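You operate a simulated robot arm through the tools that you are given. There is no shell and no other tool.

The job below is to be done with a simulated robot arm. You get a single attempt, and the scene is never put back.

Task
Swap the jig's valve for the yellow-banded one and clamp it.
Fine: The valves stand open, caps in the parts tray. Free both jig clamps first, stand the blue-banded valve on the bench, seat the new one square, lock both clamps. Set down upright: what you pick out.

It is judged by the outcome, as a careful person would: the job done as asked, and still so three seconds after it is handed in. It fails if anything else is knocked over, pushed out of place, dropped, spilled or broken. A push-on lid holds only when it is set on centred and level and pressed home; a screw cap is set on level and turned clockwise until tight.

Robot
A 6-joint arm with a two-finger gripper, fixed in place. Base frame: the origin is on the floor under the middle of its stand, x ahead of it, y to its left, z up. Readings come in m, rad, newtons and seconds.
It reaches about 1.572 m from its shoulder. Its first joint turns from -2.897 to 2.897 rad. Payload 2.45 kg.
The TCP is the grasp point between the finger pads, 0.02 m short of the fingertips. In the tool frame z runs along the fingers and y along their closing line. The gripper opens to 0.14 m; its body begins 0.168 m behind the TCP.
Orientation is that of the tool frame in the base frame, as a unit quaternion [x, y, z, w]. With the fingers straight down and closing along the base's y, the tool's x points along the base's -x, its y along +y and its z along -z.

Tools
- The arm moves only by the tool move_arm. Its argument "deltas" is a list of rows, each a list of 7 numbers: the turn, a rotation vector about the tool's x, y, z in rad, then the shift along the tool's x, y, z in m, then the finger opening in m, from 0 to 0.14. In form: [[ax, ay, az, tx, ty, tz, fingers], ...]. A call has 1 to 20 rows; each row shifts and turns the commanded pose from where the row before left it, along the tool's axes as they then stand. Rows are played at 5 a second. More than 0.05 m and 0.15 rad between two rows, or a gripper value outside its range, and nothing of the call is played. Where a pose cannot be reached the arm comes as near as it can. A force on the tool above 50 N (or 10 N above the force at the start of the call, whichever is more), or a blocked arm, ends the call early, and 0.2 s more pass. Each finger travels about 0.045 m/s and halts on what it meets, pressing with about 26 N; the grip force reading is that of the motor and also rises with nothing between the fingers. The clock runs only during rows and for 0.2 s after the last one: add rows that do not move to give the fingers time. The reply holds the time, the measured pose of the TCP, the force on the tool along the base axes, the opening and the grip force, in the units named above and with some noise, with the torque about the TCP (base axes, N m) and any sound that the robot's microphone picked up.
- Cameras (640 x 400 px; columns grow to the right, rows downward): "scene" is fixed at [0.3961, -0.51, 1.5952]; the picture's right is [0.90, -0.43, 0.00], its down [-0.22, -0.45, -0.86] and it looks along [0.37, 0.78, -0.50] (base axes); focal length 364 px, centre (320, 200). "wrist" rides on the gripper at [0.078, 0.011, -0.209] in the tool frame; the picture's right is [-0.14, 0.99, 0.00], its down [-0.92, -0.13, -0.37] and it looks along [-0.36, -0.05, 0.93] (tool axes); focal length 280 px, centre (320, 200). There is no depth. A picture from a camera that has moved, and an enlarged one, comes with that camera's place and axes in the base frame and with its lens. The place of the scene camera against the robot may be out by one fixed shift of up to 0.025 m in any direction.
- capture(camera): a new picture of that camera. The clock stands still meanwhile.
- inspect(camera, box): a new picture of the part [left, top, right, bottom] of that camera's present view, enlarged. The clock stands still meanwhile.
- hand_in(): hands the job in; it is judged then, once.

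Places have to be worked out from the pictures, the camera data and where the tool is seen. Open the gripper and draw the arm clear of the work before you hand the job in, unless the task says otherwise.

The tools are called after "Request:" as a command line: name --pt "numbers of a row" for each row, then --argument value for the rest, lists and objects as JSON in quotes. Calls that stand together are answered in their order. move_arm: Moves the arm, as the interface text tells. Its arguments: {"type":"object","properties":{"deltas":{"type":"array"}},"required":["deltas"]} The other tools are called the same way: capture (camera) takes a picture; inspect (camera, box) takes an enlarged picture of a part of a camera's view; hand_in () hands the job in.

At the start:

```text
clock: 0.0
eef_pos: [0.6352, 0.2347, 1.339]
orientation: [0.0, 1.0, 0.0, 0.0]
contact_force: [0.7, 0.8, 0.2]
wrist_torque: [-0.02, 0.02, -0.02]
grip_width: 0.1403
finger_force: 0.1
```

scene: 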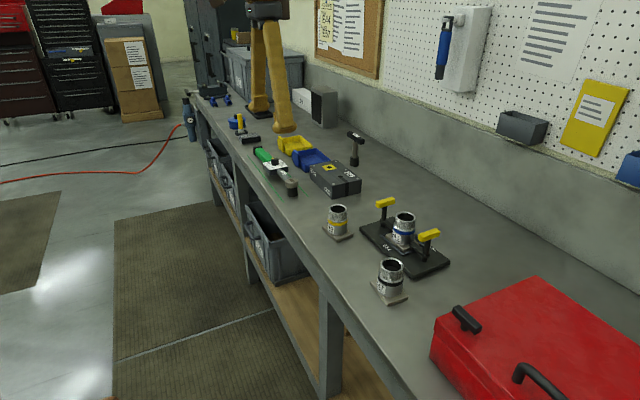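
wrist: 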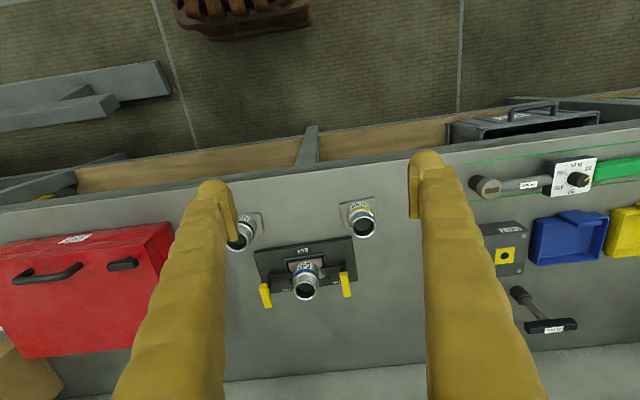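

I start by looking closely at the jig and the valves in both cameras to work out what is where.

Request:
inspect --camera "scene" --box '[300, 170, 480, 320]'

Request:
inspect --camera "wrist" --box '[210, 170, 410, 330]'

Request:
inspect --camera "scene" --box '[220, 100, 380, 210]'

```text
2.67 times, centred on (390, 245) of scene
camera zoom: at [0.3961, -0.51, 1.5952], right [0.9, -0.43, 0.0], down [-0.22, -0.45, -0.86], along [0.37, 0.78, -0.5], focal length 971 px, centre (133, 80)
```

zoom: 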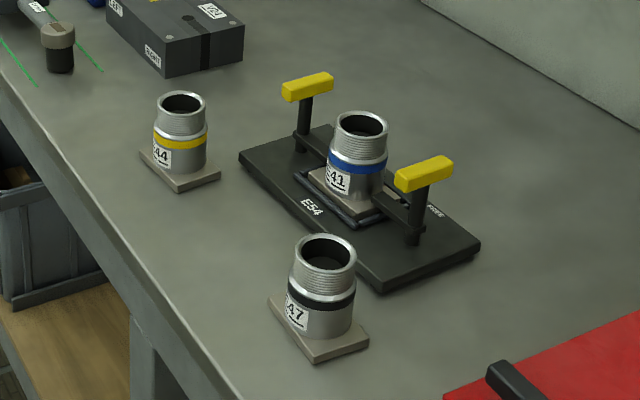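

```text
2.50 times, centred on (310, 250) of wrist
camera zoom: at [0.5573, 0.2458, 1.5493], right [0.14, 0.99, 0.0], down [0.92, -0.13, 0.37], along [0.37, -0.05, -0.93], focal length 701 px, centre (345, 75)
```

zoom: 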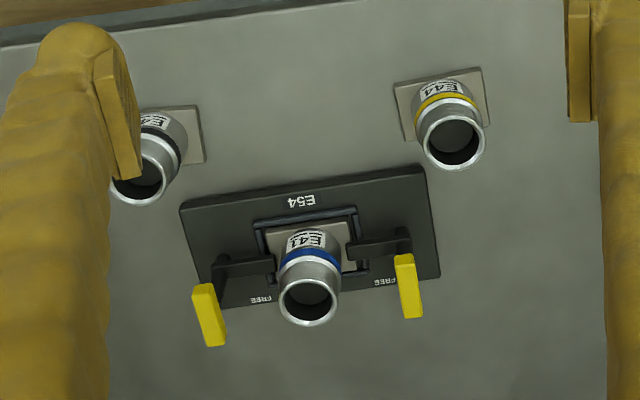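

```text
3.64 times, centred on (300, 155) of scene
camera zoom: at [0.3961, -0.51, 1.5952], right [0.9, -0.43, 0.0], down [-0.22, -0.45, -0.86], along [0.37, 0.78, -0.5], focal length 1324 px, centre (393, 364)
```

zoom: 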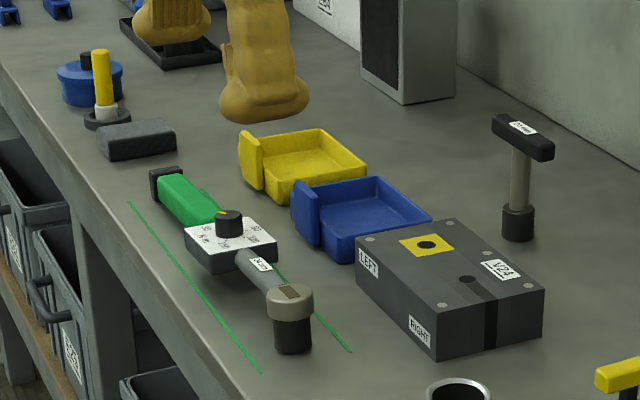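

The jig plate looks to be near (0.975, 0.15, 0.94), with two swing clamps (yellow handles) and "FREE" marks on the plate. I move the gripper, still high, closer to the jig for a sharper wrist view.

Request:
move_arm --pt "0 0 0 -0.036 -0.014 0.02 0.14" --pt "0 0 0 -0.036 -0.014 0.02 0.14" --pt "0 0 0 -0.036 -0.014 0.02 0.14" --pt "0 0 0 -0.036 -0.014 0.02 0.14" --pt "0 0 0 -0.036 -0.014 0.02 0.14" --pt "0 0 0 0 0 0 0.14" --pt "0 0 0 0 0 0 0.14"

Request:
capture --camera "wrist"

Request:
capture --camera "scene"

```text
clock: 1.6
eef_pos: [0.8203, 0.1636, 1.2359]
orientation: [0.0, 1.0, 0.001, -0.002]
contact_force: [0.2, 0.6, 0.9]
wrist_torque: [0.0, 0.02, 0.01]
grip_width: 0.14
finger_force: 0.0
```

```text
taken
camera wrist: at [0.7437, 0.1754, 1.4459], right [0.14, 0.99, 0.0], down [0.92, -0.13, 0.37], along [0.36, -0.05, -0.93], focal length 280 px, centre (320, 200)
```

wrist: 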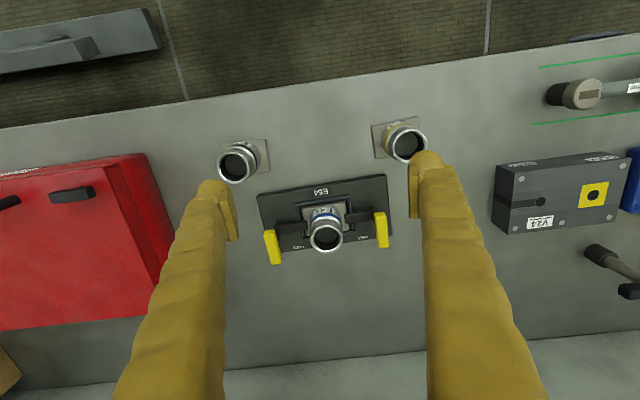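

```text
taken
```

scene: 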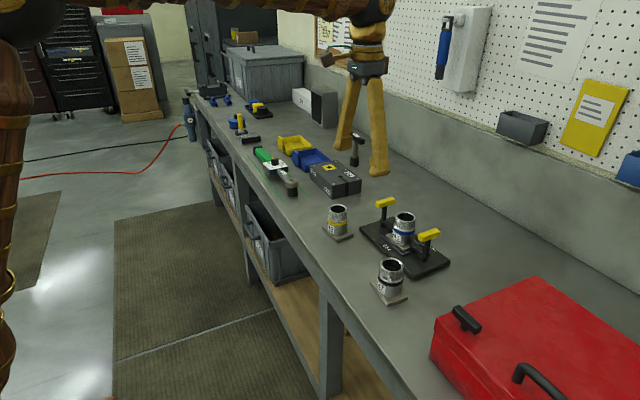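

Request:
inspect --camera "wrist" --box '[240, 160, 410, 270]'

Request:
inspect --camera "wrist" --box '[200, 100, 460, 270]'

Request:
inspect --camera "scene" --box '[350, 185, 460, 285]'

```text
3.64 times, centred on (325, 215) of wrist
camera zoom: at [0.7437, 0.1754, 1.4459], right [0.14, 0.99, 0.0], down [0.92, -0.13, 0.37], along [0.36, -0.05, -0.93], focal length 1020 px, centre (302, 146)
```

zoom: 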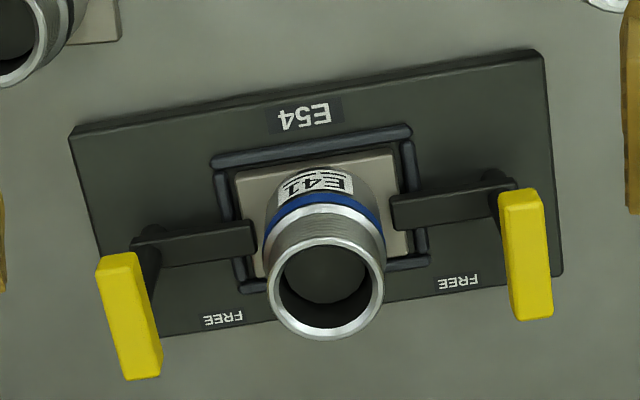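

```text
2.35 times, centred on (330, 185) of wrist
camera zoom: at [0.7437, 0.1754, 1.4459], right [0.14, 0.99, 0.0], down [0.92, -0.13, 0.37], along [0.36, -0.05, -0.93], focal length 660 px, centre (296, 235)
```

zoom: 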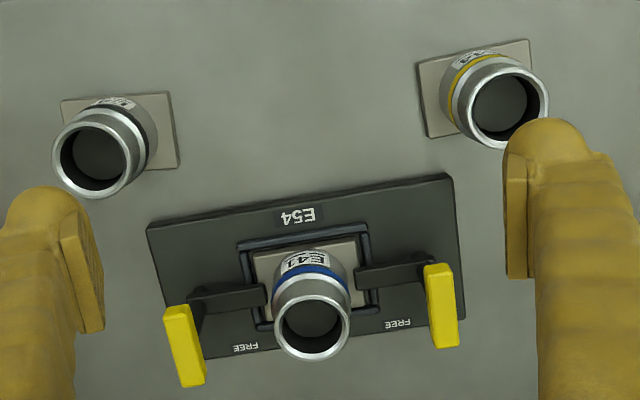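

```text
4.00 times, centred on (405, 235) of scene
camera zoom: at [0.3961, -0.51, 1.5952], right [0.9, -0.43, 0.0], down [-0.22, -0.45, -0.86], along [0.37, 0.78, -0.5], focal length 1456 px, centre (-20, 60)
```

zoom: 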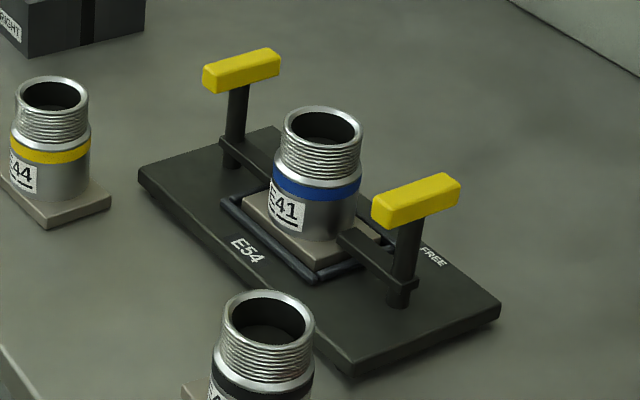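

The clamps are T-handled swing posts: the arms press on the valve flange from both sides and the FREE marks lie on the wall side (+x). I move further over the jig to get views from several places and triangulate.

Request:
move_arm --pt "0 0 0 -0.04 -0.005 0.02 0.14" --pt "0 0 0 -0.04 -0.005 0.02 0.14" --pt "0 0 0 0 0 0 0.14" --pt "0 0 0 0 0 0 0.14"

Request:
capture --camera "wrist"

Request:
inspect --camera "wrist" --box '[240, 110, 400, 210]'

```text
clock: 2.6
eef_pos: [0.9025, 0.153, 1.1964]
orientation: [0.0, 1.0, 0.0, -0.002]
contact_force: [0.2, -0.3, 0.2]
wrist_torque: [-0.02, -0.03, -0.01]
grip_width: 0.1401
finger_force: 0.1
```

```text
taken
camera wrist: at [0.8241, 0.1653, 1.4065], right [0.14, 0.99, 0.0], down [0.92, -0.13, 0.37], along [0.36, -0.05, -0.93], focal length 280 px, centre (320, 200)
```

wrist: 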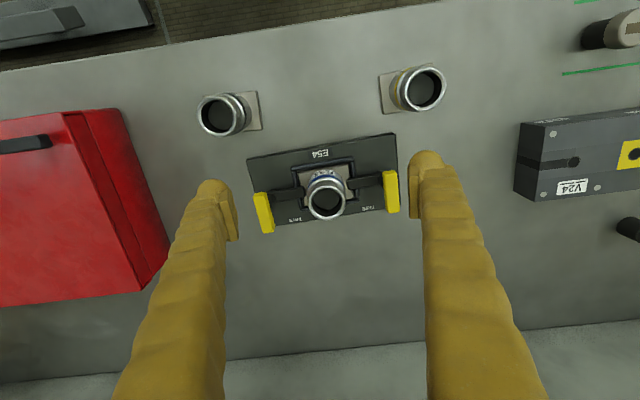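

```text
4.00 times, centred on (320, 160) of wrist
camera zoom: at [0.8241, 0.1653, 1.4065], right [0.14, 0.99, 0.0], down [0.92, -0.13, 0.37], along [0.36, -0.05, -0.93], focal length 1122 px, centre (320, 360)
```

zoom: 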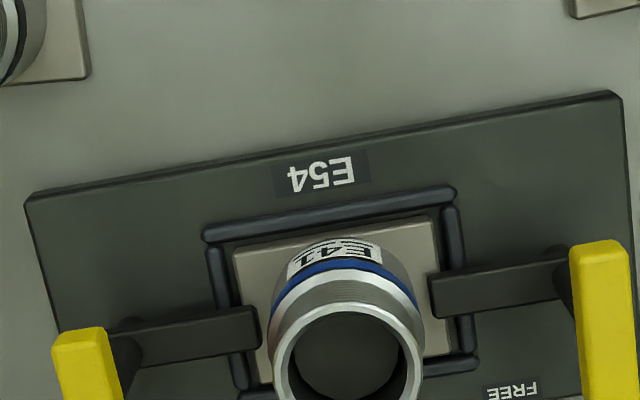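

I take a larger, centred zoom from this place to measure the jig, and zooms of the two free valves.

Request:
inspect --camera "wrist" --box '[236, 128, 412, 238]'

Request:
inspect --camera "wrist" --box '[370, 55, 466, 115]'

Request:
inspect --camera "wrist" --box '[186, 85, 282, 145]'

```text
3.64 times, centred on (324, 183) of wrist
camera zoom: at [0.8241, 0.1653, 1.4065], right [0.14, 0.99, 0.0], down [0.92, -0.13, 0.37], along [0.36, -0.05, -0.93], focal length 1020 px, centre (306, 262)
```

zoom: 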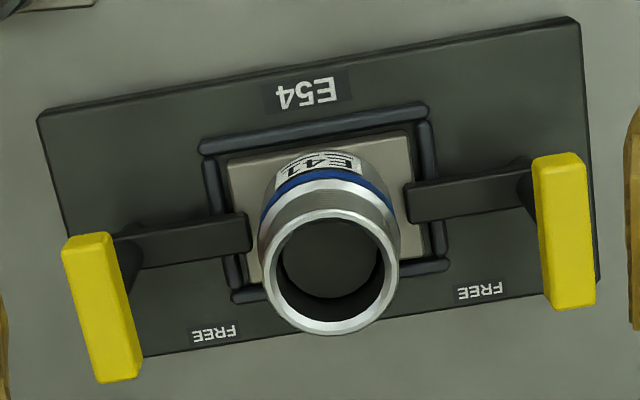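

```text
6.67 times, centred on (418, 85) of wrist
camera zoom: at [0.8241, 0.1653, 1.4065], right [0.14, 0.99, 0.0], down [0.92, -0.13, 0.37], along [0.36, -0.05, -0.93], focal length 1869 px, centre (-333, 967)
```

zoom: 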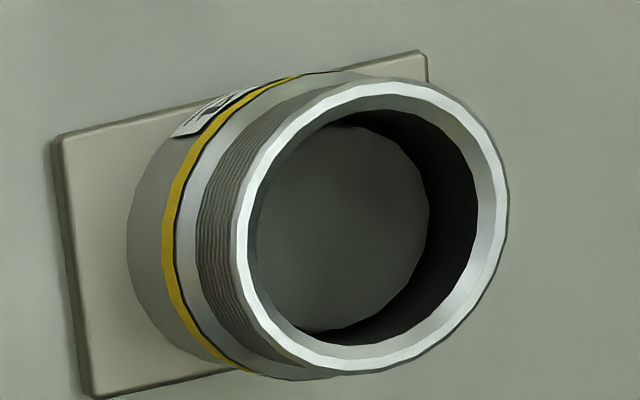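

```text
6.67 times, centred on (234, 115) of wrist
camera zoom: at [0.8241, 0.1653, 1.4065], right [0.14, 0.99, 0.0], down [0.92, -0.13, 0.37], along [0.36, -0.05, -0.93], focal length 1869 px, centre (893, 767)
```

zoom: 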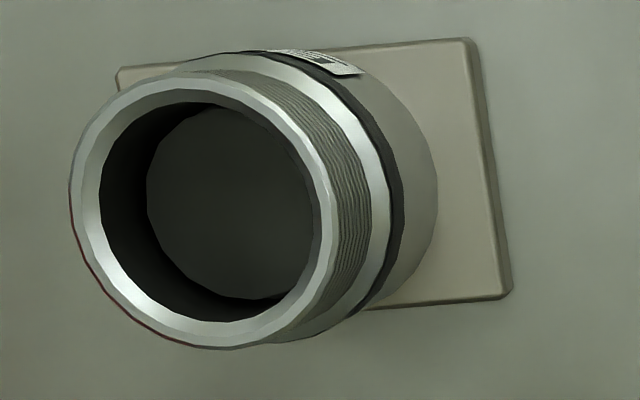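

From two wrist places I estimate: jig plate centre ≈ (0.976, 0.153), yaw ≈ +0.047 rad, clamp handles ≈ (0.971, 0.246) and (0.977, 0.062) with tops at z ≈ 1.034, and valve rim at z ≈ 1.04. I go nearer to the +y handle, still above everything, to refine this.

Request:
move_arm --pt "0 0 0 0 0.04 0.02 0.14" --pt "0 0 0 0 0.04 0.025 0.14" --pt "0 0 0 -0.02 0.01 0.025 0.14" --pt "0 0 0 0 0 0 0.14" --pt "0 0 0 0 0 0 0.14"

Request:
capture --camera "wrist"

Request:
capture --camera "scene"

```text
clock: 3.8
eef_pos: [0.9212, 0.2445, 1.1259]
orientation: [0.0, 1.0, 0.0, -0.002]
contact_force: [0.6, 0.6, -0.2]
wrist_torque: [0.01, 0.0, -0.01]
grip_width: 0.1402
finger_force: 0.1
```

```text
taken
camera wrist: at [0.843, 0.2554, 1.3352], right [0.14, 0.99, 0.0], down [0.92, -0.13, 0.37], along [0.36, -0.05, -0.93], focal length 280 px, centre (320, 200)
```

wrist: 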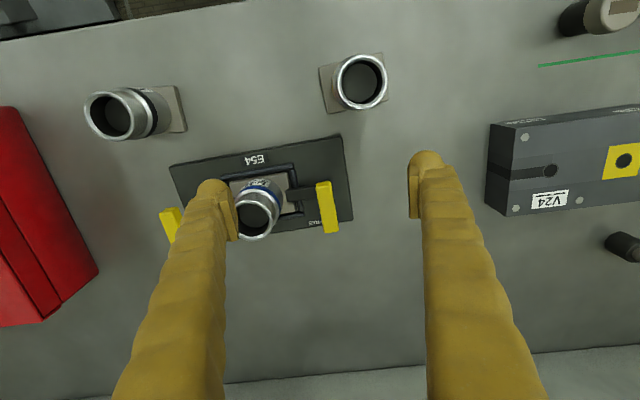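

```text
taken
```

scene: 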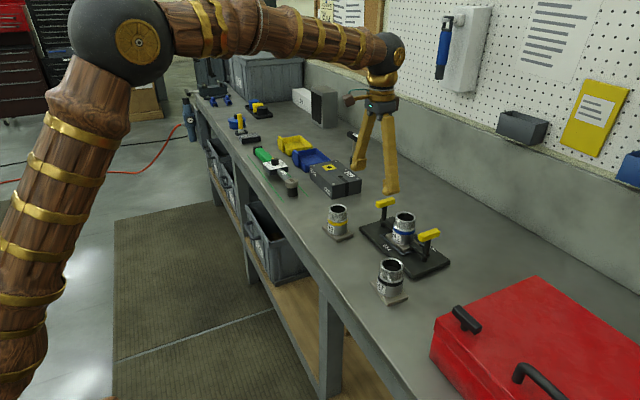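

I zoom on the +y handle and post, on the rest of the jig, and on the gripper fingers as seen by the scene camera.

Request:
inspect --camera "wrist" --box '[240, 120, 368, 240]'

Request:
inspect --camera "wrist" --box '[310, 40, 400, 120]'

Request:
inspect --camera "scene" --box '[335, 90, 455, 270]'

```text
3.33 times, centred on (304, 180) of wrist
camera zoom: at [0.843, 0.2554, 1.3352], right [0.14, 0.99, 0.0], down [0.92, -0.13, 0.37], along [0.36, -0.05, -0.93], focal length 935 px, centre (373, 267)
```

zoom: 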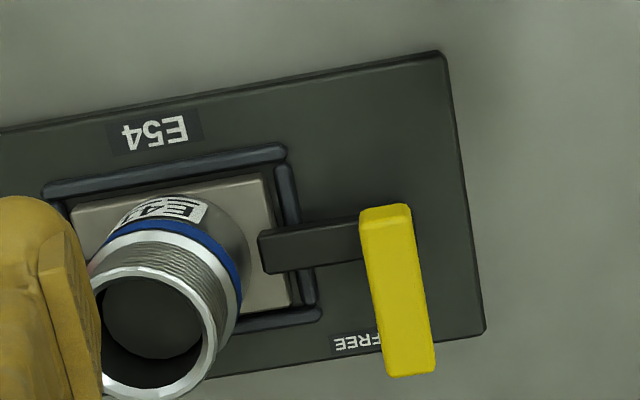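

```text
5.00 times, centred on (355, 80) of wrist
camera zoom: at [0.843, 0.2554, 1.3352], right [0.14, 0.99, 0.0], down [0.92, -0.13, 0.37], along [0.36, -0.05, -0.93], focal length 1402 px, centre (145, 800)
```

zoom: 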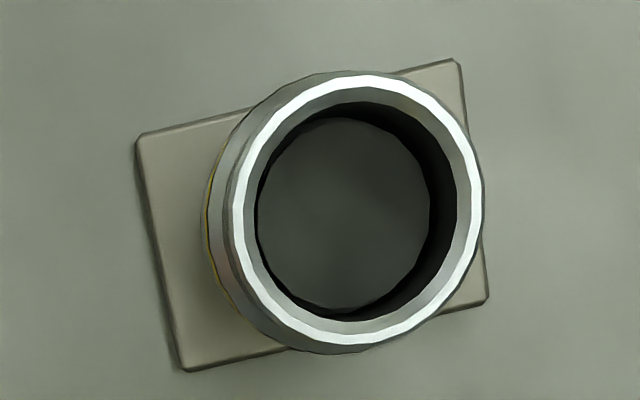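

```text
2.22 times, centred on (395, 180) of scene
camera zoom: at [0.3961, -0.51, 1.5952], right [0.9, -0.43, 0.0], down [-0.22, -0.45, -0.86], along [0.37, 0.78, -0.5], focal length 809 px, centre (153, 244)
```

zoom: 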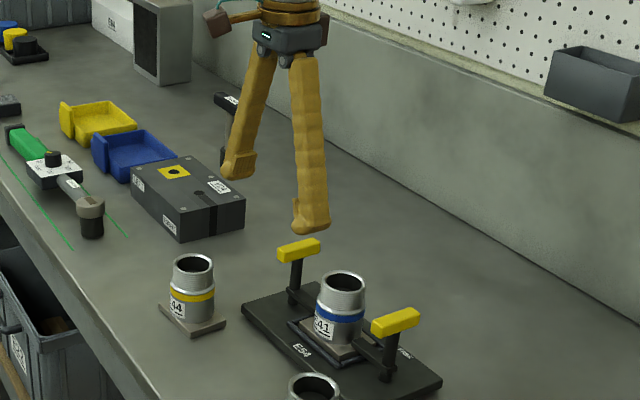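

Triangulating between two views gives the +y handle centre at (0.970, 0.246) with its top at z ≈ 1.035, and the plate top at z ≈ 0.933. I narrow the fingers to 0.036 m (to stay clear of the valve), turn by the jig's yaw and hover right above this handle.

Request:
move_arm --pt "0 0 0 -0.025 0.001 0.0 0.036" --pt "0 0 0 -0.024 0.0005 0.0 0.036" --pt "0 0 -0.047 0 0 0.0 0.036" --pt "0 0 0 0 0 0.02 0.036" --pt "0 0 0 0 0 0 0.036" --pt "0 0 0 0 0 0 0.036" --pt "0 0 0 0 0 0 0.036" --pt "0 0 0 0 0 0 0.036"

Request:
capture --camera "wrist"

Request:
inspect --camera "scene" --box '[340, 130, 460, 290]'

```text
clock: 5.6
eef_pos: [0.97, 0.2457, 1.1064]
orientation: [-0.023, 1.0, 0.0, -0.002]
contact_force: [-0.3, -0.2, 0.2]
wrist_torque: [-0.01, 0.01, 0.02]
grip_width: 0.036
finger_force: 0.1
```

```text
taken
camera wrist: at [0.8923, 0.2538, 1.3155], right [0.09, 1.0, 0.0], down [0.93, -0.08, 0.37], along [0.36, -0.03, -0.93], focal length 280 px, centre (320, 200)
```

wrist: 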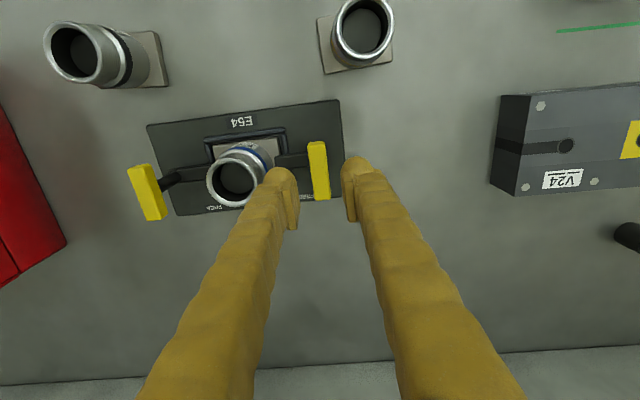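

```text
2.50 times, centred on (400, 210) of scene
camera zoom: at [0.3961, -0.51, 1.5952], right [0.9, -0.43, 0.0], down [-0.22, -0.45, -0.86], along [0.37, 0.78, -0.5], focal length 910 px, centre (120, 175)
```

zoom: 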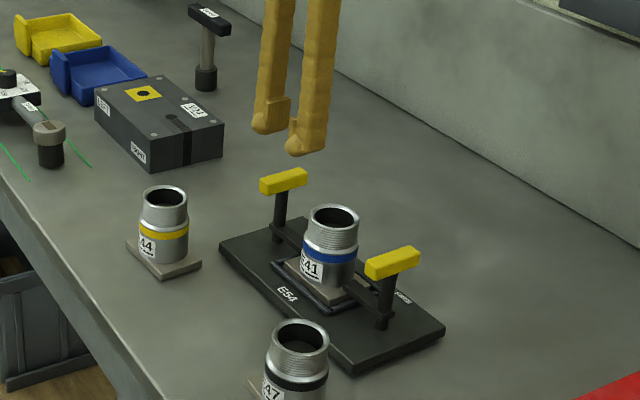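

The handle's image centre (319, 170) matches where the point under the TCP should appear, so the gripper is on the post axis. I lower to z ≈ 1.03 around the handle without closing yet.

Request:
move_arm --pt "0 0 0 0 0 0.025 0.036" --pt "0 0 0 0 0 0.02 0.036" --pt "0 0 0 0 0 0.015 0.036" --pt "0 0 0 0 0 0.01 0.036" --pt "0 0 0 0 0 0.006 0.036" --pt "0 0 0 0 0 0 0.036"

Request:
capture --camera "wrist"

Request:
inspect --camera "scene" --box '[340, 150, 460, 280]'

```text
clock: 7.0
eef_pos: [0.9707, 0.2451, 1.0294]
orientation: [-0.024, 1.0, 0.0, -0.002]
contact_force: [0.3, -0.2, 0.5]
wrist_torque: [0.0, 0.0, -0.01]
grip_width: 0.0359
finger_force: 0.1
```

```text
taken
camera wrist: at [0.8922, 0.2535, 1.2394], right [0.09, 1.0, 0.0], down [0.93, -0.08, 0.37], along [0.36, -0.03, -0.93], focal length 280 px, centre (320, 200)
```

wrist: 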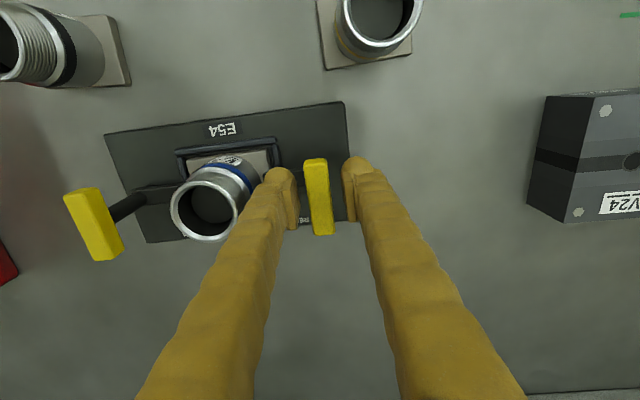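

```text
3.08 times, centred on (400, 215) of scene
camera zoom: at [0.3961, -0.51, 1.5952], right [0.9, -0.43, 0.0], down [-0.22, -0.45, -0.86], along [0.37, 0.78, -0.5], focal length 1120 px, centre (74, 154)
```

zoom: 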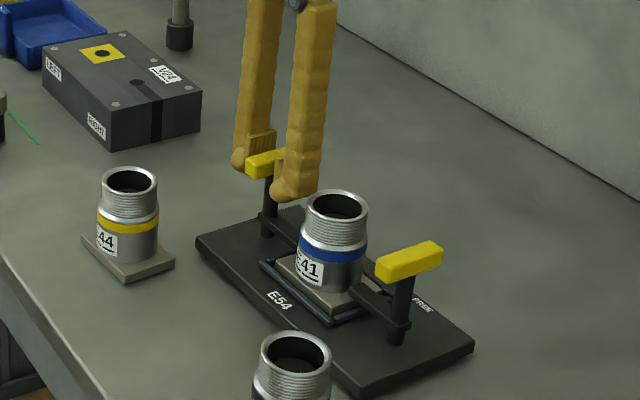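

The fingers straddle the handle with no contact. I close on it and watch the grip.

Request:
move_arm --pt "0 0 0 0 0 0 0.01" --pt "0 0 0 0 0 0 0.01" --pt "0 0 0 0 0 0 0.01" --pt "0 0 0 0 0 0 0.01"

Request:
capture --camera "wrist"

```text
clock: 8.0
eef_pos: [0.9712, 0.2447, 1.0304]
orientation: [-0.024, 1.0, 0.0, -0.001]
contact_force: [0.4, -1.3, 0.2]
wrist_torque: [-0.02, -0.08, -0.01]
grip_width: 0.0144
finger_force: 25.8
```

```text
taken
camera wrist: at [0.8923, 0.2534, 1.2391], right [0.09, 1.0, 0.0], down [0.93, -0.08, 0.36], along [0.36, -0.03, -0.93], focal length 280 px, centre (320, 200)
```

wrist: 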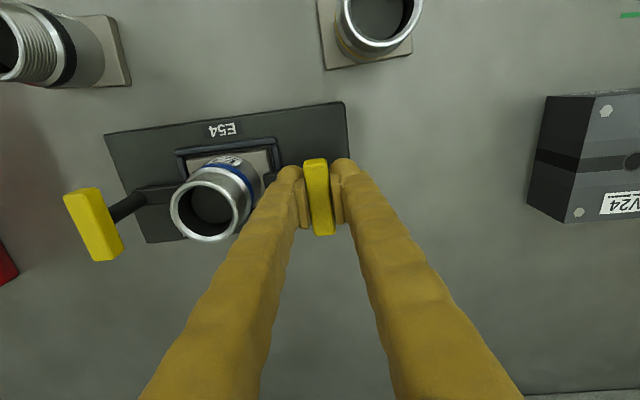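

The handle is held (14 mm wide) with almost no side force. I turn it counter-clockwise seen from above, arm tip toward the FREE mark, first a small amount while watching the torque.

Request:
move_arm --pt "0 0 -0.05 0 0 0 0.01" --pt "0 0 -0.08 0 0 0 0.01" --pt "0 0 -0.1 0 0 0 0.01" --pt "0 0 0 0 0 0 0.01"

Request:
capture --camera "wrist"

```text
clock: 9.0
eef_pos: [0.9707, 0.2456, 1.0291]
orientation: [-0.138, 0.99, 0.0, -0.002]
contact_force: [5.7, -4.6, 0.3]
wrist_torque: [-0.04, -0.11, -0.02]
grip_width: 0.0142
finger_force: 26.1
```

```text
taken
camera wrist: at [0.8926, 0.2351, 1.2391], right [-0.14, 0.99, 0.0], down [0.92, 0.13, 0.37], along [0.36, 0.05, -0.93], focal length 280 px, centre (320, 200)
```

wrist: 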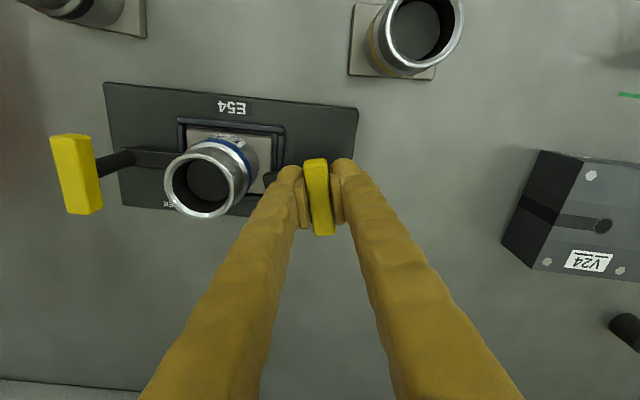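

The clamp turns freely with only a few newtons of side force. I continue turning and check again.

Request:
move_arm --pt "0 0 -0.1 0 0 0 0.01" --pt "0 0 -0.1 0 0 0 0.01" --pt "0 0 -0.1 0 0 0 0.01" --pt "0 0 -0.1 0 0 0 0.01" --pt "0 0 0 0 0 0 0.01"

Request:
inspect --camera "scene" --box '[340, 150, 460, 280]'

Request:
capture --camera "wrist"

```text
clock: 10.2
eef_pos: [0.9708, 0.245, 1.0299]
orientation: [-0.332, 0.943, 0.0, -0.002]
contact_force: [1.8, -15.0, -0.2]
wrist_torque: [-0.18, 0.09, 0.0]
grip_width: 0.0146
finger_force: 25.8
```

```text
3.08 times, centred on (400, 215) of scene
camera zoom: at [0.3961, -0.51, 1.5952], right [0.9, -0.43, 0.0], down [-0.22, -0.45, -0.86], along [0.37, 0.78, -0.5], focal length 1120 px, centre (74, 154)
```

zoom: 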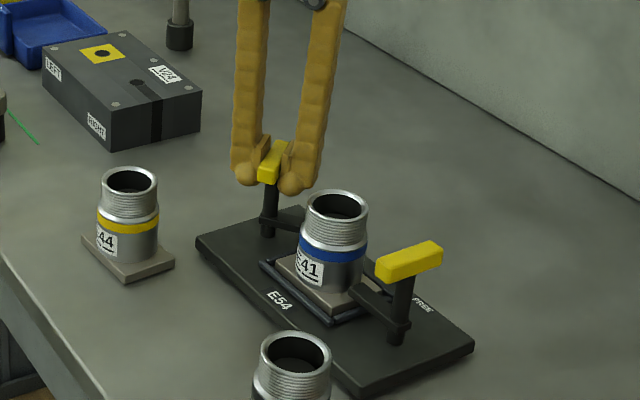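

```text
taken
camera wrist: at [0.9033, 0.2054, 1.239], right [-0.51, 0.86, 0.0], down [0.8, 0.48, 0.37], along [0.31, 0.19, -0.93], focal length 280 px, centre (320, 200)
```

wrist: 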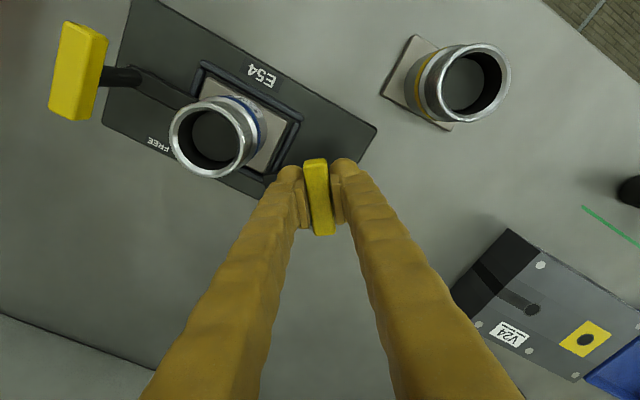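

0.63 rad turned; a −15 N side force in y suggests the post axis lies a few millimetres off my grip point. I relieve it with a 2 mm shift toward −y and continue in smaller steps.

Request:
move_arm --pt "0 0 0 0.0013 -0.0016 0 0.01" --pt "0 0 0 0 0 0 0.01"

```text
clock: 10.8
eef_pos: [0.9702, 0.2447, 1.0305]
orientation: [-0.333, 0.943, 0.002, -0.002]
contact_force: [4.3, 11.8, -0.4]
wrist_torque: [0.21, -0.15, -0.01]
grip_width: 0.0144
finger_force: 25.8
```

The force flipped to +12 N, so roughly 1 mm was right. I keep turning 0.4 rad from here, where the drift should bring it back through zero.

Request:
move_arm --pt "0 0 -0.1 0 0 0 0.01" --pt "0 0 -0.1 0 0 0 0.01" --pt "0 0 -0.1 0 0 0 0.01" --pt "0 0 0 0 0 0 0.01"

Request:
capture --camera "wrist"

```text
clock: 11.8
eef_pos: [0.9695, 0.2443, 1.0301]
orientation: [-0.469, 0.883, 0.001, -0.001]
contact_force: [-4.4, 23.1, 0.6]
wrist_torque: [0.42, -0.17, 0.01]
grip_width: 0.0145
finger_force: 25.7
```

```text
taken
camera wrist: at [0.9179, 0.186, 1.239], right [-0.74, 0.67, 0.0], down [0.62, 0.69, 0.37], along [0.24, 0.27, -0.93], focal length 280 px, centre (320, 200)
```

wrist: 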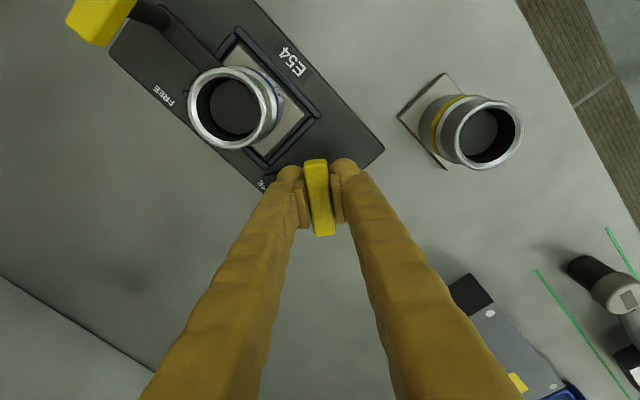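

The force is now +23 N in y, so the axis is slightly further toward +y than I moved. I shift back about 1.7 mm in +y and then carry on.

Request:
move_arm --pt "0 0 0 -0.0012 0.0012 0 0.01" --pt "0 0 -0.08 0 0 0 0.01" --pt "0 0 -0.08 0 0 0 0.01" --pt "0 0 0 0 0 0 0.01"

Request:
inspect --camera "scene" --box '[340, 150, 460, 280]'

```text
clock: 12.8
eef_pos: [0.9709, 0.2442, 1.0293]
orientation: [-0.538, 0.843, 0.001, -0.002]
contact_force: [5.4, -9.0, -0.2]
wrist_torque: [-0.23, -0.04, -0.04]
grip_width: 0.0143
finger_force: 26.2
```

```text
3.08 times, centred on (400, 215) of scene
camera zoom: at [0.3961, -0.51, 1.5952], right [0.9, -0.43, 0.0], down [-0.22, -0.45, -0.86], along [0.37, 0.78, -0.5], focal length 1120 px, centre (74, 154)
```

zoom: 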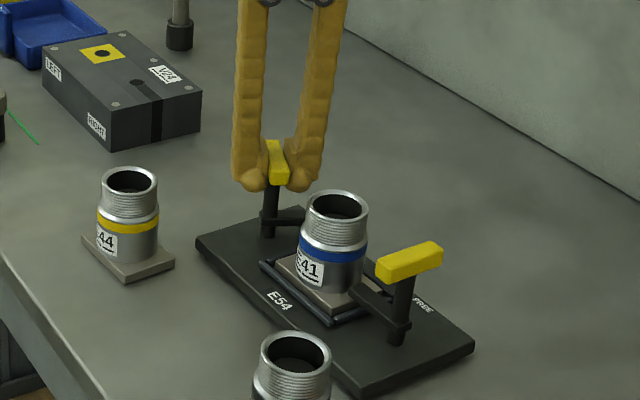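

About 62° turned and forces are moderate. I go on toward a quarter turn.

Request:
move_arm --pt "0 0 0 0.0004 -0.0004 0 0.01" --pt "0 0 -0.08 0 0 0 0.01" --pt "0 0 -0.08 0 0 0 0.01" --pt "0 0 -0.08 0 0 0 0.01" --pt "0 0 0 0 0 0 0.01"

Request:
capture --camera "wrist"

```text
clock: 14.0
eef_pos: [0.9701, 0.2452, 1.0294]
orientation: [-0.636, 0.772, 0.001, -0.002]
contact_force: [9.4, -14.8, -0.1]
wrist_torque: [-0.06, -0.03, 0.04]
grip_width: 0.0146
finger_force: 25.1
```

```text
taken
camera wrist: at [0.9448, 0.1703, 1.2388], right [-0.95, 0.33, 0.0], down [0.3, 0.88, 0.37], along [0.12, 0.35, -0.93], focal length 280 px, centre (320, 200)
```

wrist: 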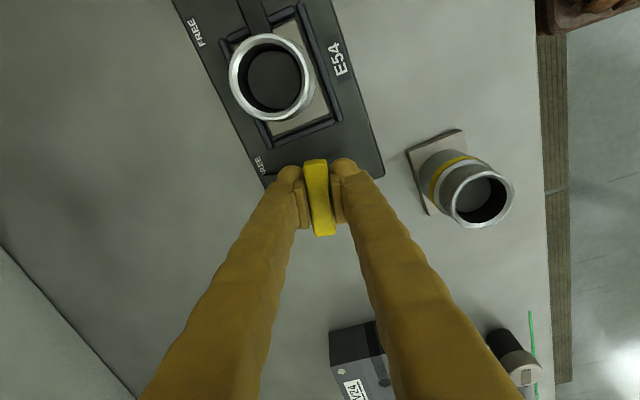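

76° turned with no stop felt yet; the arm no longer lies over the flange in this view. I relieve the side force slightly and finish the quarter turn.

Request:
move_arm --pt "0 0 0 0.0008 -0.0008 0 0.01" --pt "0 0 -0.08 0 0 0 0.01" --pt "0 0 -0.08 0 0 0 0.01" --pt "0 0 -0.06 0 0 0 0.01" --pt "0 0 0 0 0 0 0.01"

Request:
inspect --camera "scene" --box '[340, 150, 460, 280]'

Request:
inspect --camera "wrist" --box '[150, 0, 450, 240]'

```text
clock: 15.2
eef_pos: [0.97, 0.2439, 1.0286]
orientation: [0.716, -0.698, -0.001, 0.001]
contact_force: [-5.0, -0.2, 0.2]
wrist_torque: [0.08, -0.01, 0.03]
grip_width: 0.0144
finger_force: 26.1
```

```text
3.08 times, centred on (400, 215) of scene
camera zoom: at [0.3961, -0.51, 1.5952], right [0.9, -0.43, 0.0], down [-0.22, -0.45, -0.86], along [0.37, 0.78, -0.5], focal length 1120 px, centre (74, 154)
```

zoom: 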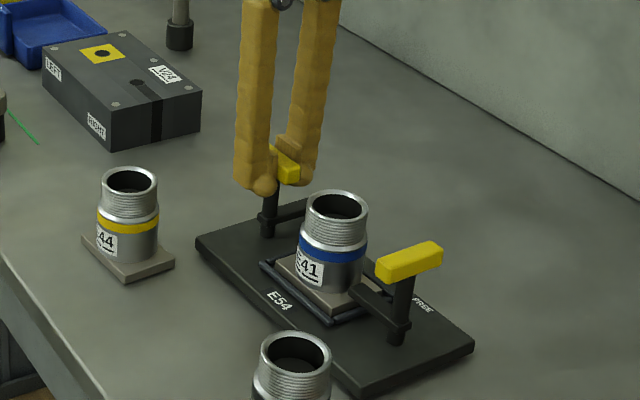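

```text
1.67 times, centred on (300, 120) of wrist
camera zoom: at [0.9621, 0.1664, 1.2387], right [-0.99, 0.11, 0.0], down [0.1, 0.92, 0.37], along [0.04, 0.37, -0.93], focal length 467 px, centre (353, 333)
```

zoom: 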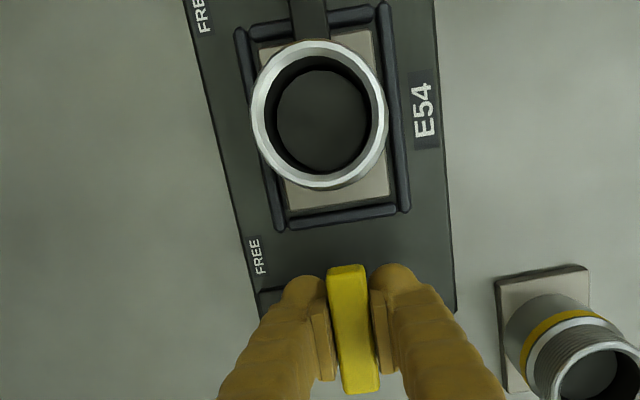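

The clamp arm now points to the wall side right beside its FREE mark, about 89° from where it was, and forces are near zero. I release and rise straight up, then check it stayed there.

Request:
move_arm --pt "0 0 0 0 0 0 0.045" --pt "0 0 0 0 0 0 0.045" --pt "0 0 0 0 0 0 0.045" --pt "0 0 0 0 0 -0.02 0.045" --pt "0 0 0 0 0 -0.04 0.045" --pt "0 0 0 0 0 -0.04 0.045" --pt "0 0 0 0 0 0 0.045"

Request:
capture --camera "wrist"

Request:
inspect --camera "scene" --box '[340, 150, 460, 280]'

```text
clock: 16.8
eef_pos: [0.9714, 0.2436, 1.1288]
orientation: [0.716, -0.698, -0.001, 0.001]
contact_force: [-0.1, -0.8, 0.3]
wrist_torque: [-0.04, -0.01, 0.01]
grip_width: 0.0447
finger_force: 0.0
```

```text
taken
camera wrist: at [0.9626, 0.1659, 1.3388], right [-0.99, 0.11, 0.0], down [0.11, 0.92, 0.37], along [0.04, 0.37, -0.93], focal length 280 px, centre (320, 200)
```

wrist: 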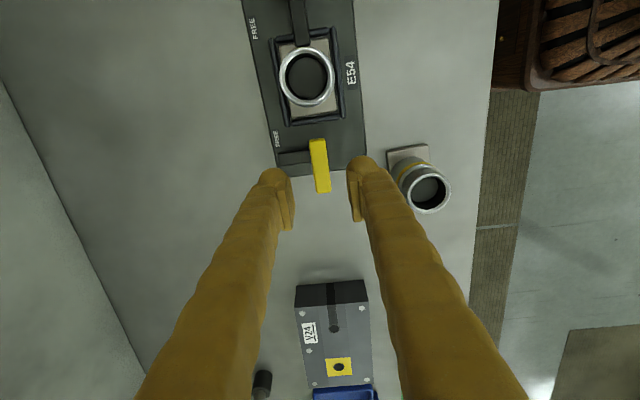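

```text
3.08 times, centred on (400, 215) of scene
camera zoom: at [0.3961, -0.51, 1.5952], right [0.9, -0.43, 0.0], down [-0.22, -0.45, -0.86], along [0.37, 0.78, -0.5], focal length 1120 px, centre (74, 154)
```

zoom: 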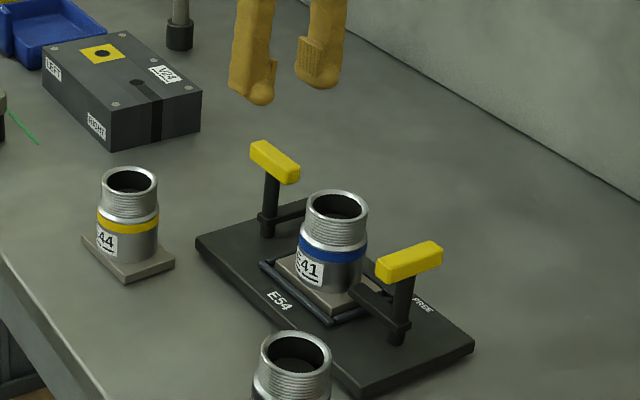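

The +y clamp stayed free and the jig did not move. I take a close look at the freed clamp and pocket from here for better measurements.

Request:
inspect --camera "wrist" --box '[225, 0, 385, 200]'

Request:
inspect --camera "wrist" --box '[375, 130, 465, 220]'

```text
2.00 times, centred on (305, 100) of wrist
camera zoom: at [0.9626, 0.1659, 1.3388], right [-0.99, 0.11, 0.0], down [0.11, 0.92, 0.37], along [0.04, 0.37, -0.93], focal length 561 px, centre (350, 400)
```

zoom: 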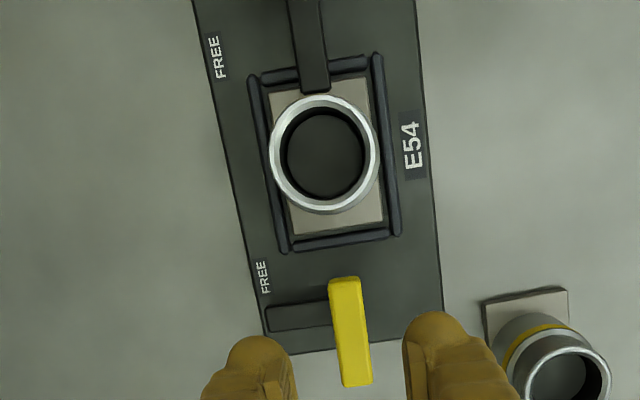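

```text
4.44 times, centred on (420, 175) of wrist
camera zoom: at [0.9626, 0.1659, 1.3388], right [-0.99, 0.11, 0.0], down [0.11, 0.92, 0.37], along [0.04, 0.37, -0.93], focal length 1246 px, centre (-124, 311)
```

zoom: 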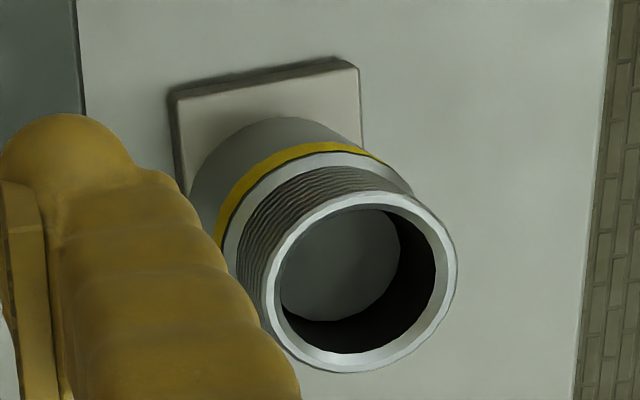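

Next the −y clamp: I turn the gripper back to the jig's yaw and carry it, well above the parts, over the −y handle at about (0.978, 0.061).

Request:
move_arm --pt "0 0 0.14 0 0 0 0.036" --pt "0 0 0.14 0 0 0 0.036" --pt "0 0 0.14 0 0 0 0.036" --pt "0 0 0.14 0 0 0 0.036" --pt "0 0 0.14 0 0 0 0.036" --pt "0 0 0.14 0 0 0 0.036" --pt "0 0 0.14 0 0 0 0.036" --pt "0 0 0.14 0 0 0 0.036" --pt "0 0 0.14 0 0 0 0.036" --pt "0 0 0.14 0 0 0 0.036" --pt "0 0 0.149 0 0 0 0.036" --pt "0 0 0 0.0005 -0.0457 0 0.036" --pt "0 0 0 0.0005 -0.0457 0 0.036" --pt "0 0 0 0.0005 -0.0457 0 0.036" --pt "0 0 0 0.0005 -0.0457 0 0.036" --pt "0 0 0 0 0 0 0.036" --pt "0 0 0 0 0 0 0.036"

Request:
capture --camera "wrist"

Request:
inspect --camera "wrist" --box '[260, 100, 420, 200]'

```text
clock: 20.4
eef_pos: [0.979, 0.0623, 1.1285]
orientation: [-0.024, 1.0, 0.001, -0.002]
contact_force: [0.2, -0.2, 1.0]
wrist_torque: [-0.04, 0.02, 0.03]
grip_width: 0.0361
finger_force: 0.1
```

```text
taken
camera wrist: at [0.8998, 0.0697, 1.3389], right [0.09, 1.0, 0.0], down [0.93, -0.08, 0.37], along [0.36, -0.03, -0.93], focal length 280 px, centre (320, 200)
```

wrist: 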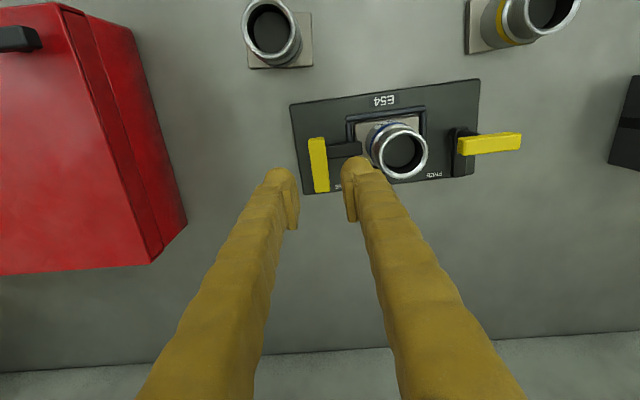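

```text
4.00 times, centred on (340, 150) of wrist
camera zoom: at [0.8998, 0.0697, 1.3389], right [0.09, 1.0, 0.0], down [0.93, -0.08, 0.37], along [0.36, -0.03, -0.93], focal length 1122 px, centre (240, 400)
```

zoom: 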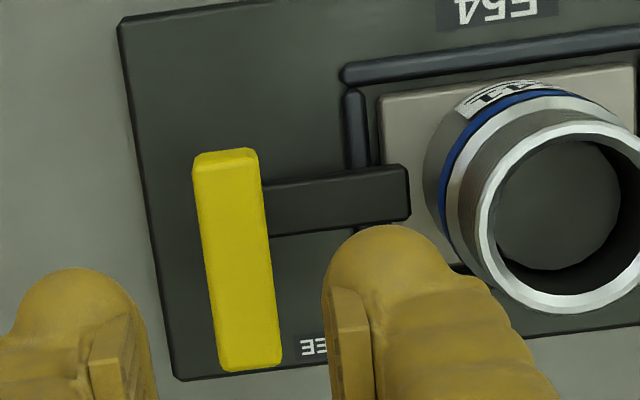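

From this view the −y handle top centre works out at (0.977, 0.062), within 2 mm of the TCP. I correct that and lower around the handle.

Request:
move_arm --pt "0 0 0 0.0018 0 0.025 0.036" --pt "0 0 0 0 0 0.025 0.036" --pt "0 0 0 0 0 0.02 0.036" --pt "0 0 0 0 0 0.015 0.036" --pt "0 0 0 0 0 0.009 0.036" --pt "0 0 0 0 0 0.004 0.036" --pt "0 0 0 0 0 0 0.036"

Request:
capture --camera "wrist"

```text
clock: 22.0
eef_pos: [0.9776, 0.0607, 1.032]
orientation: [-0.023, 1.0, -0.001, -0.002]
contact_force: [0.1, 0.2, 1.3]
wrist_torque: [-0.02, 0.01, -0.02]
grip_width: 0.036
finger_force: 0.1
```

```text
taken
camera wrist: at [0.8978, 0.0687, 1.2417], right [0.09, 1.0, 0.0], down [0.93, -0.08, 0.37], along [0.36, -0.03, -0.93], focal length 280 px, centre (320, 200)
```

wrist: 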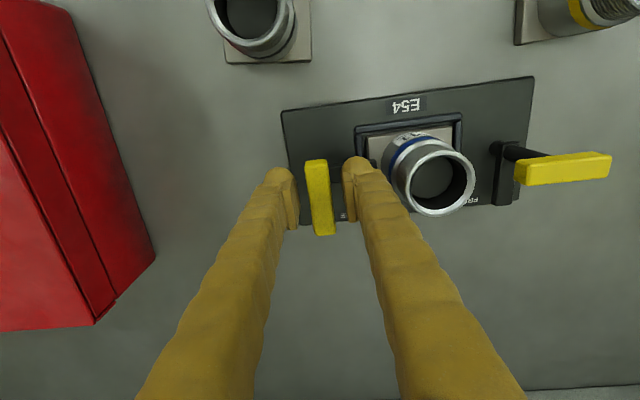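

The handle is centred between the fingers and the finger clears the valve. I close on it.

Request:
move_arm --pt "0 0 0 0 0 0 0.01" --pt "0 0 0 0 0 0 0.01" --pt "0 0 0 0 0 0 0.01" --pt "0 0 0 0 0 0 0.01"

```text
clock: 23.0
eef_pos: [0.976, 0.0611, 1.0313]
orientation: [-0.024, 1.0, 0.0, -0.002]
contact_force: [-1.8, 5.6, -0.6]
wrist_torque: [0.03, -0.07, -0.1]
grip_width: 0.0166
finger_force: 26.6
```

Held, with a small +y force. I turn this one clockwise seen from above, again starting gently.

Request:
move_arm --pt "0 0 0.05 0 0.0004 0 0.01" --pt "0 0 0.08 0 0 0 0.01" --pt "0 0 0.1 0 0 0 0.01" --pt "0 0 0.1 0 0 0 0.01" --pt "0 0 0 0 0 0 0.01"

Request:
inspect --camera "scene" --box '[340, 150, 460, 280]'

```text
clock: 24.2
eef_pos: [0.9768, 0.0618, 1.0314]
orientation: [0.141, 0.99, 0.0, -0.002]
contact_force: [13.5, 14.2, 2.1]
wrist_torque: [0.1, -0.1, 0.05]
grip_width: 0.0163
finger_force: 25.4
```

```text
3.08 times, centred on (400, 215) of scene
camera zoom: at [0.3961, -0.51, 1.5952], right [0.9, -0.43, 0.0], down [-0.22, -0.45, -0.86], along [0.37, 0.78, -0.5], focal length 1120 px, centre (74, 154)
```

zoom: 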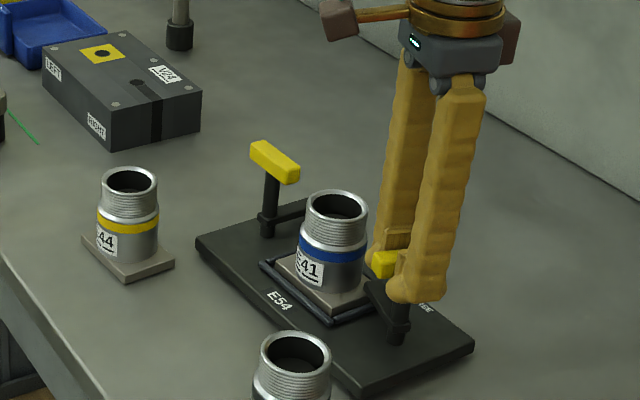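

Turning well; I relieve about 1 mm toward (+x, +y) and continue.

Request:
move_arm --pt "0 0 0 -0.0007 0.0012 0 0.01" --pt "0 0 0.1 0 0 0 0.01" --pt "0 0 0.1 0 0 0 0.01" --pt "0 0 0.1 0 0 0 0.01" --pt "0 0 0 0 0 0 0.01"

```text
clock: 25.4
eef_pos: [0.9763, 0.0622, 1.0304]
orientation: [0.287, 0.958, -0.001, -0.002]
contact_force: [-10.4, 11.6, 0.3]
wrist_torque: [0.12, 0.1, 0.03]
grip_width: 0.0158
finger_force: 25.8
```

Forces are still moderate; another small relief and 0.3 rad more.

Request:
move_arm --pt "0 0 0 0.001 0.0003 0 0.01" --pt "0 0 0.1 0 0 0 0.01" --pt "0 0 0.1 0 0 0 0.01" --pt "0 0 0.1 0 0 0 0.01" --pt "0 0 0 0 0 0 0.01"

```text
clock: 26.6
eef_pos: [0.9759, 0.0636, 1.0317]
orientation: [0.427, 0.904, -0.002, -0.001]
contact_force: [0.7, -4.8, 0.2]
wrist_torque: [-0.62, -0.4, 0.0]
grip_width: 0.0152
finger_force: 25.9
```

Forces are low. I continue another 0.36 rad.

Request:
move_arm --pt "0 0 0.1 0 0 0 0.01" --pt "0 0 0.1 0 0 0 0.01" --pt "0 0 0.1 0 0 0 0.01" --pt "0 0 0.06 0 0 0 0.01" --pt "0 0 0 0 0 0 0.01"

Request:
inspect --camera "scene" --box '[340, 150, 460, 280]'

```text
clock: 27.8
eef_pos: [0.9765, 0.0633, 1.0314]
orientation: [0.582, 0.813, -0.001, -0.002]
contact_force: [2.3, 3.7, 0.2]
wrist_torque: [0.36, 0.13, 0.0]
grip_width: 0.0156
finger_force: 26.0
```

```text
3.08 times, centred on (400, 215) of scene
camera zoom: at [0.3961, -0.51, 1.5952], right [0.9, -0.43, 0.0], down [-0.22, -0.45, -0.86], along [0.37, 0.78, -0.5], focal length 1120 px, centre (74, 154)
```

zoom: 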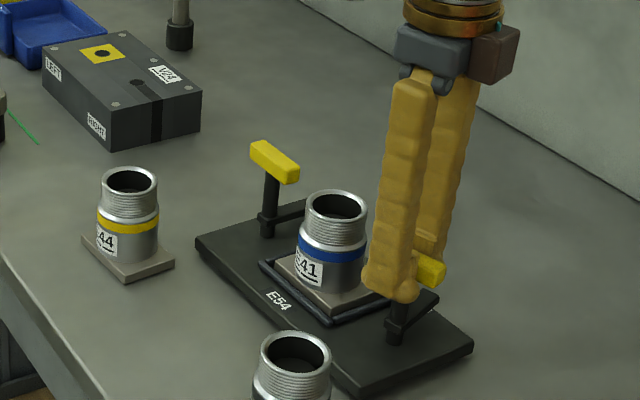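

About 74° turned. I finish the quarter turn.

Request:
move_arm --pt "0 0 0.1 0 0 0 0.01" --pt "0 0 0.1 0 0 0 0.01" --pt "0 0 0.08 0 0 0 0.01" --pt "0 0 0 0 0 0 0.01"

Request:
capture --camera "wrist"

```text
clock: 28.8
eef_pos: [0.9767, 0.0635, 1.0315]
orientation: [0.69, 0.723, -0.002, -0.001]
contact_force: [1.6, 5.6, 0.6]
wrist_torque: [0.13, -0.03, -0.03]
grip_width: 0.0158
finger_force: 26.1
```

```text
taken
camera wrist: at [0.9836, 0.1427, 1.2405], right [1.0, -0.09, 0.0], down [-0.08, -0.93, 0.37], along [-0.04, -0.37, -0.93], focal length 280 px, centre (320, 200)
```

wrist: 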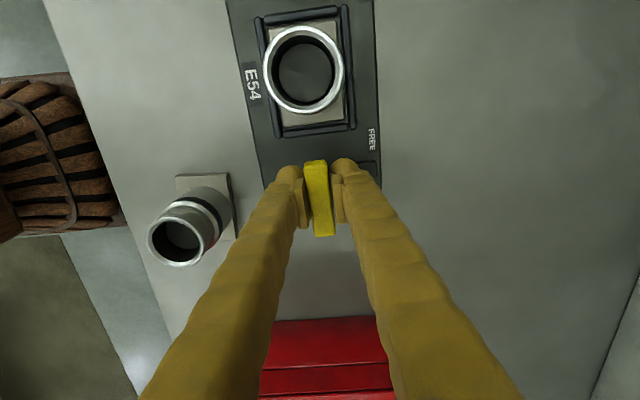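

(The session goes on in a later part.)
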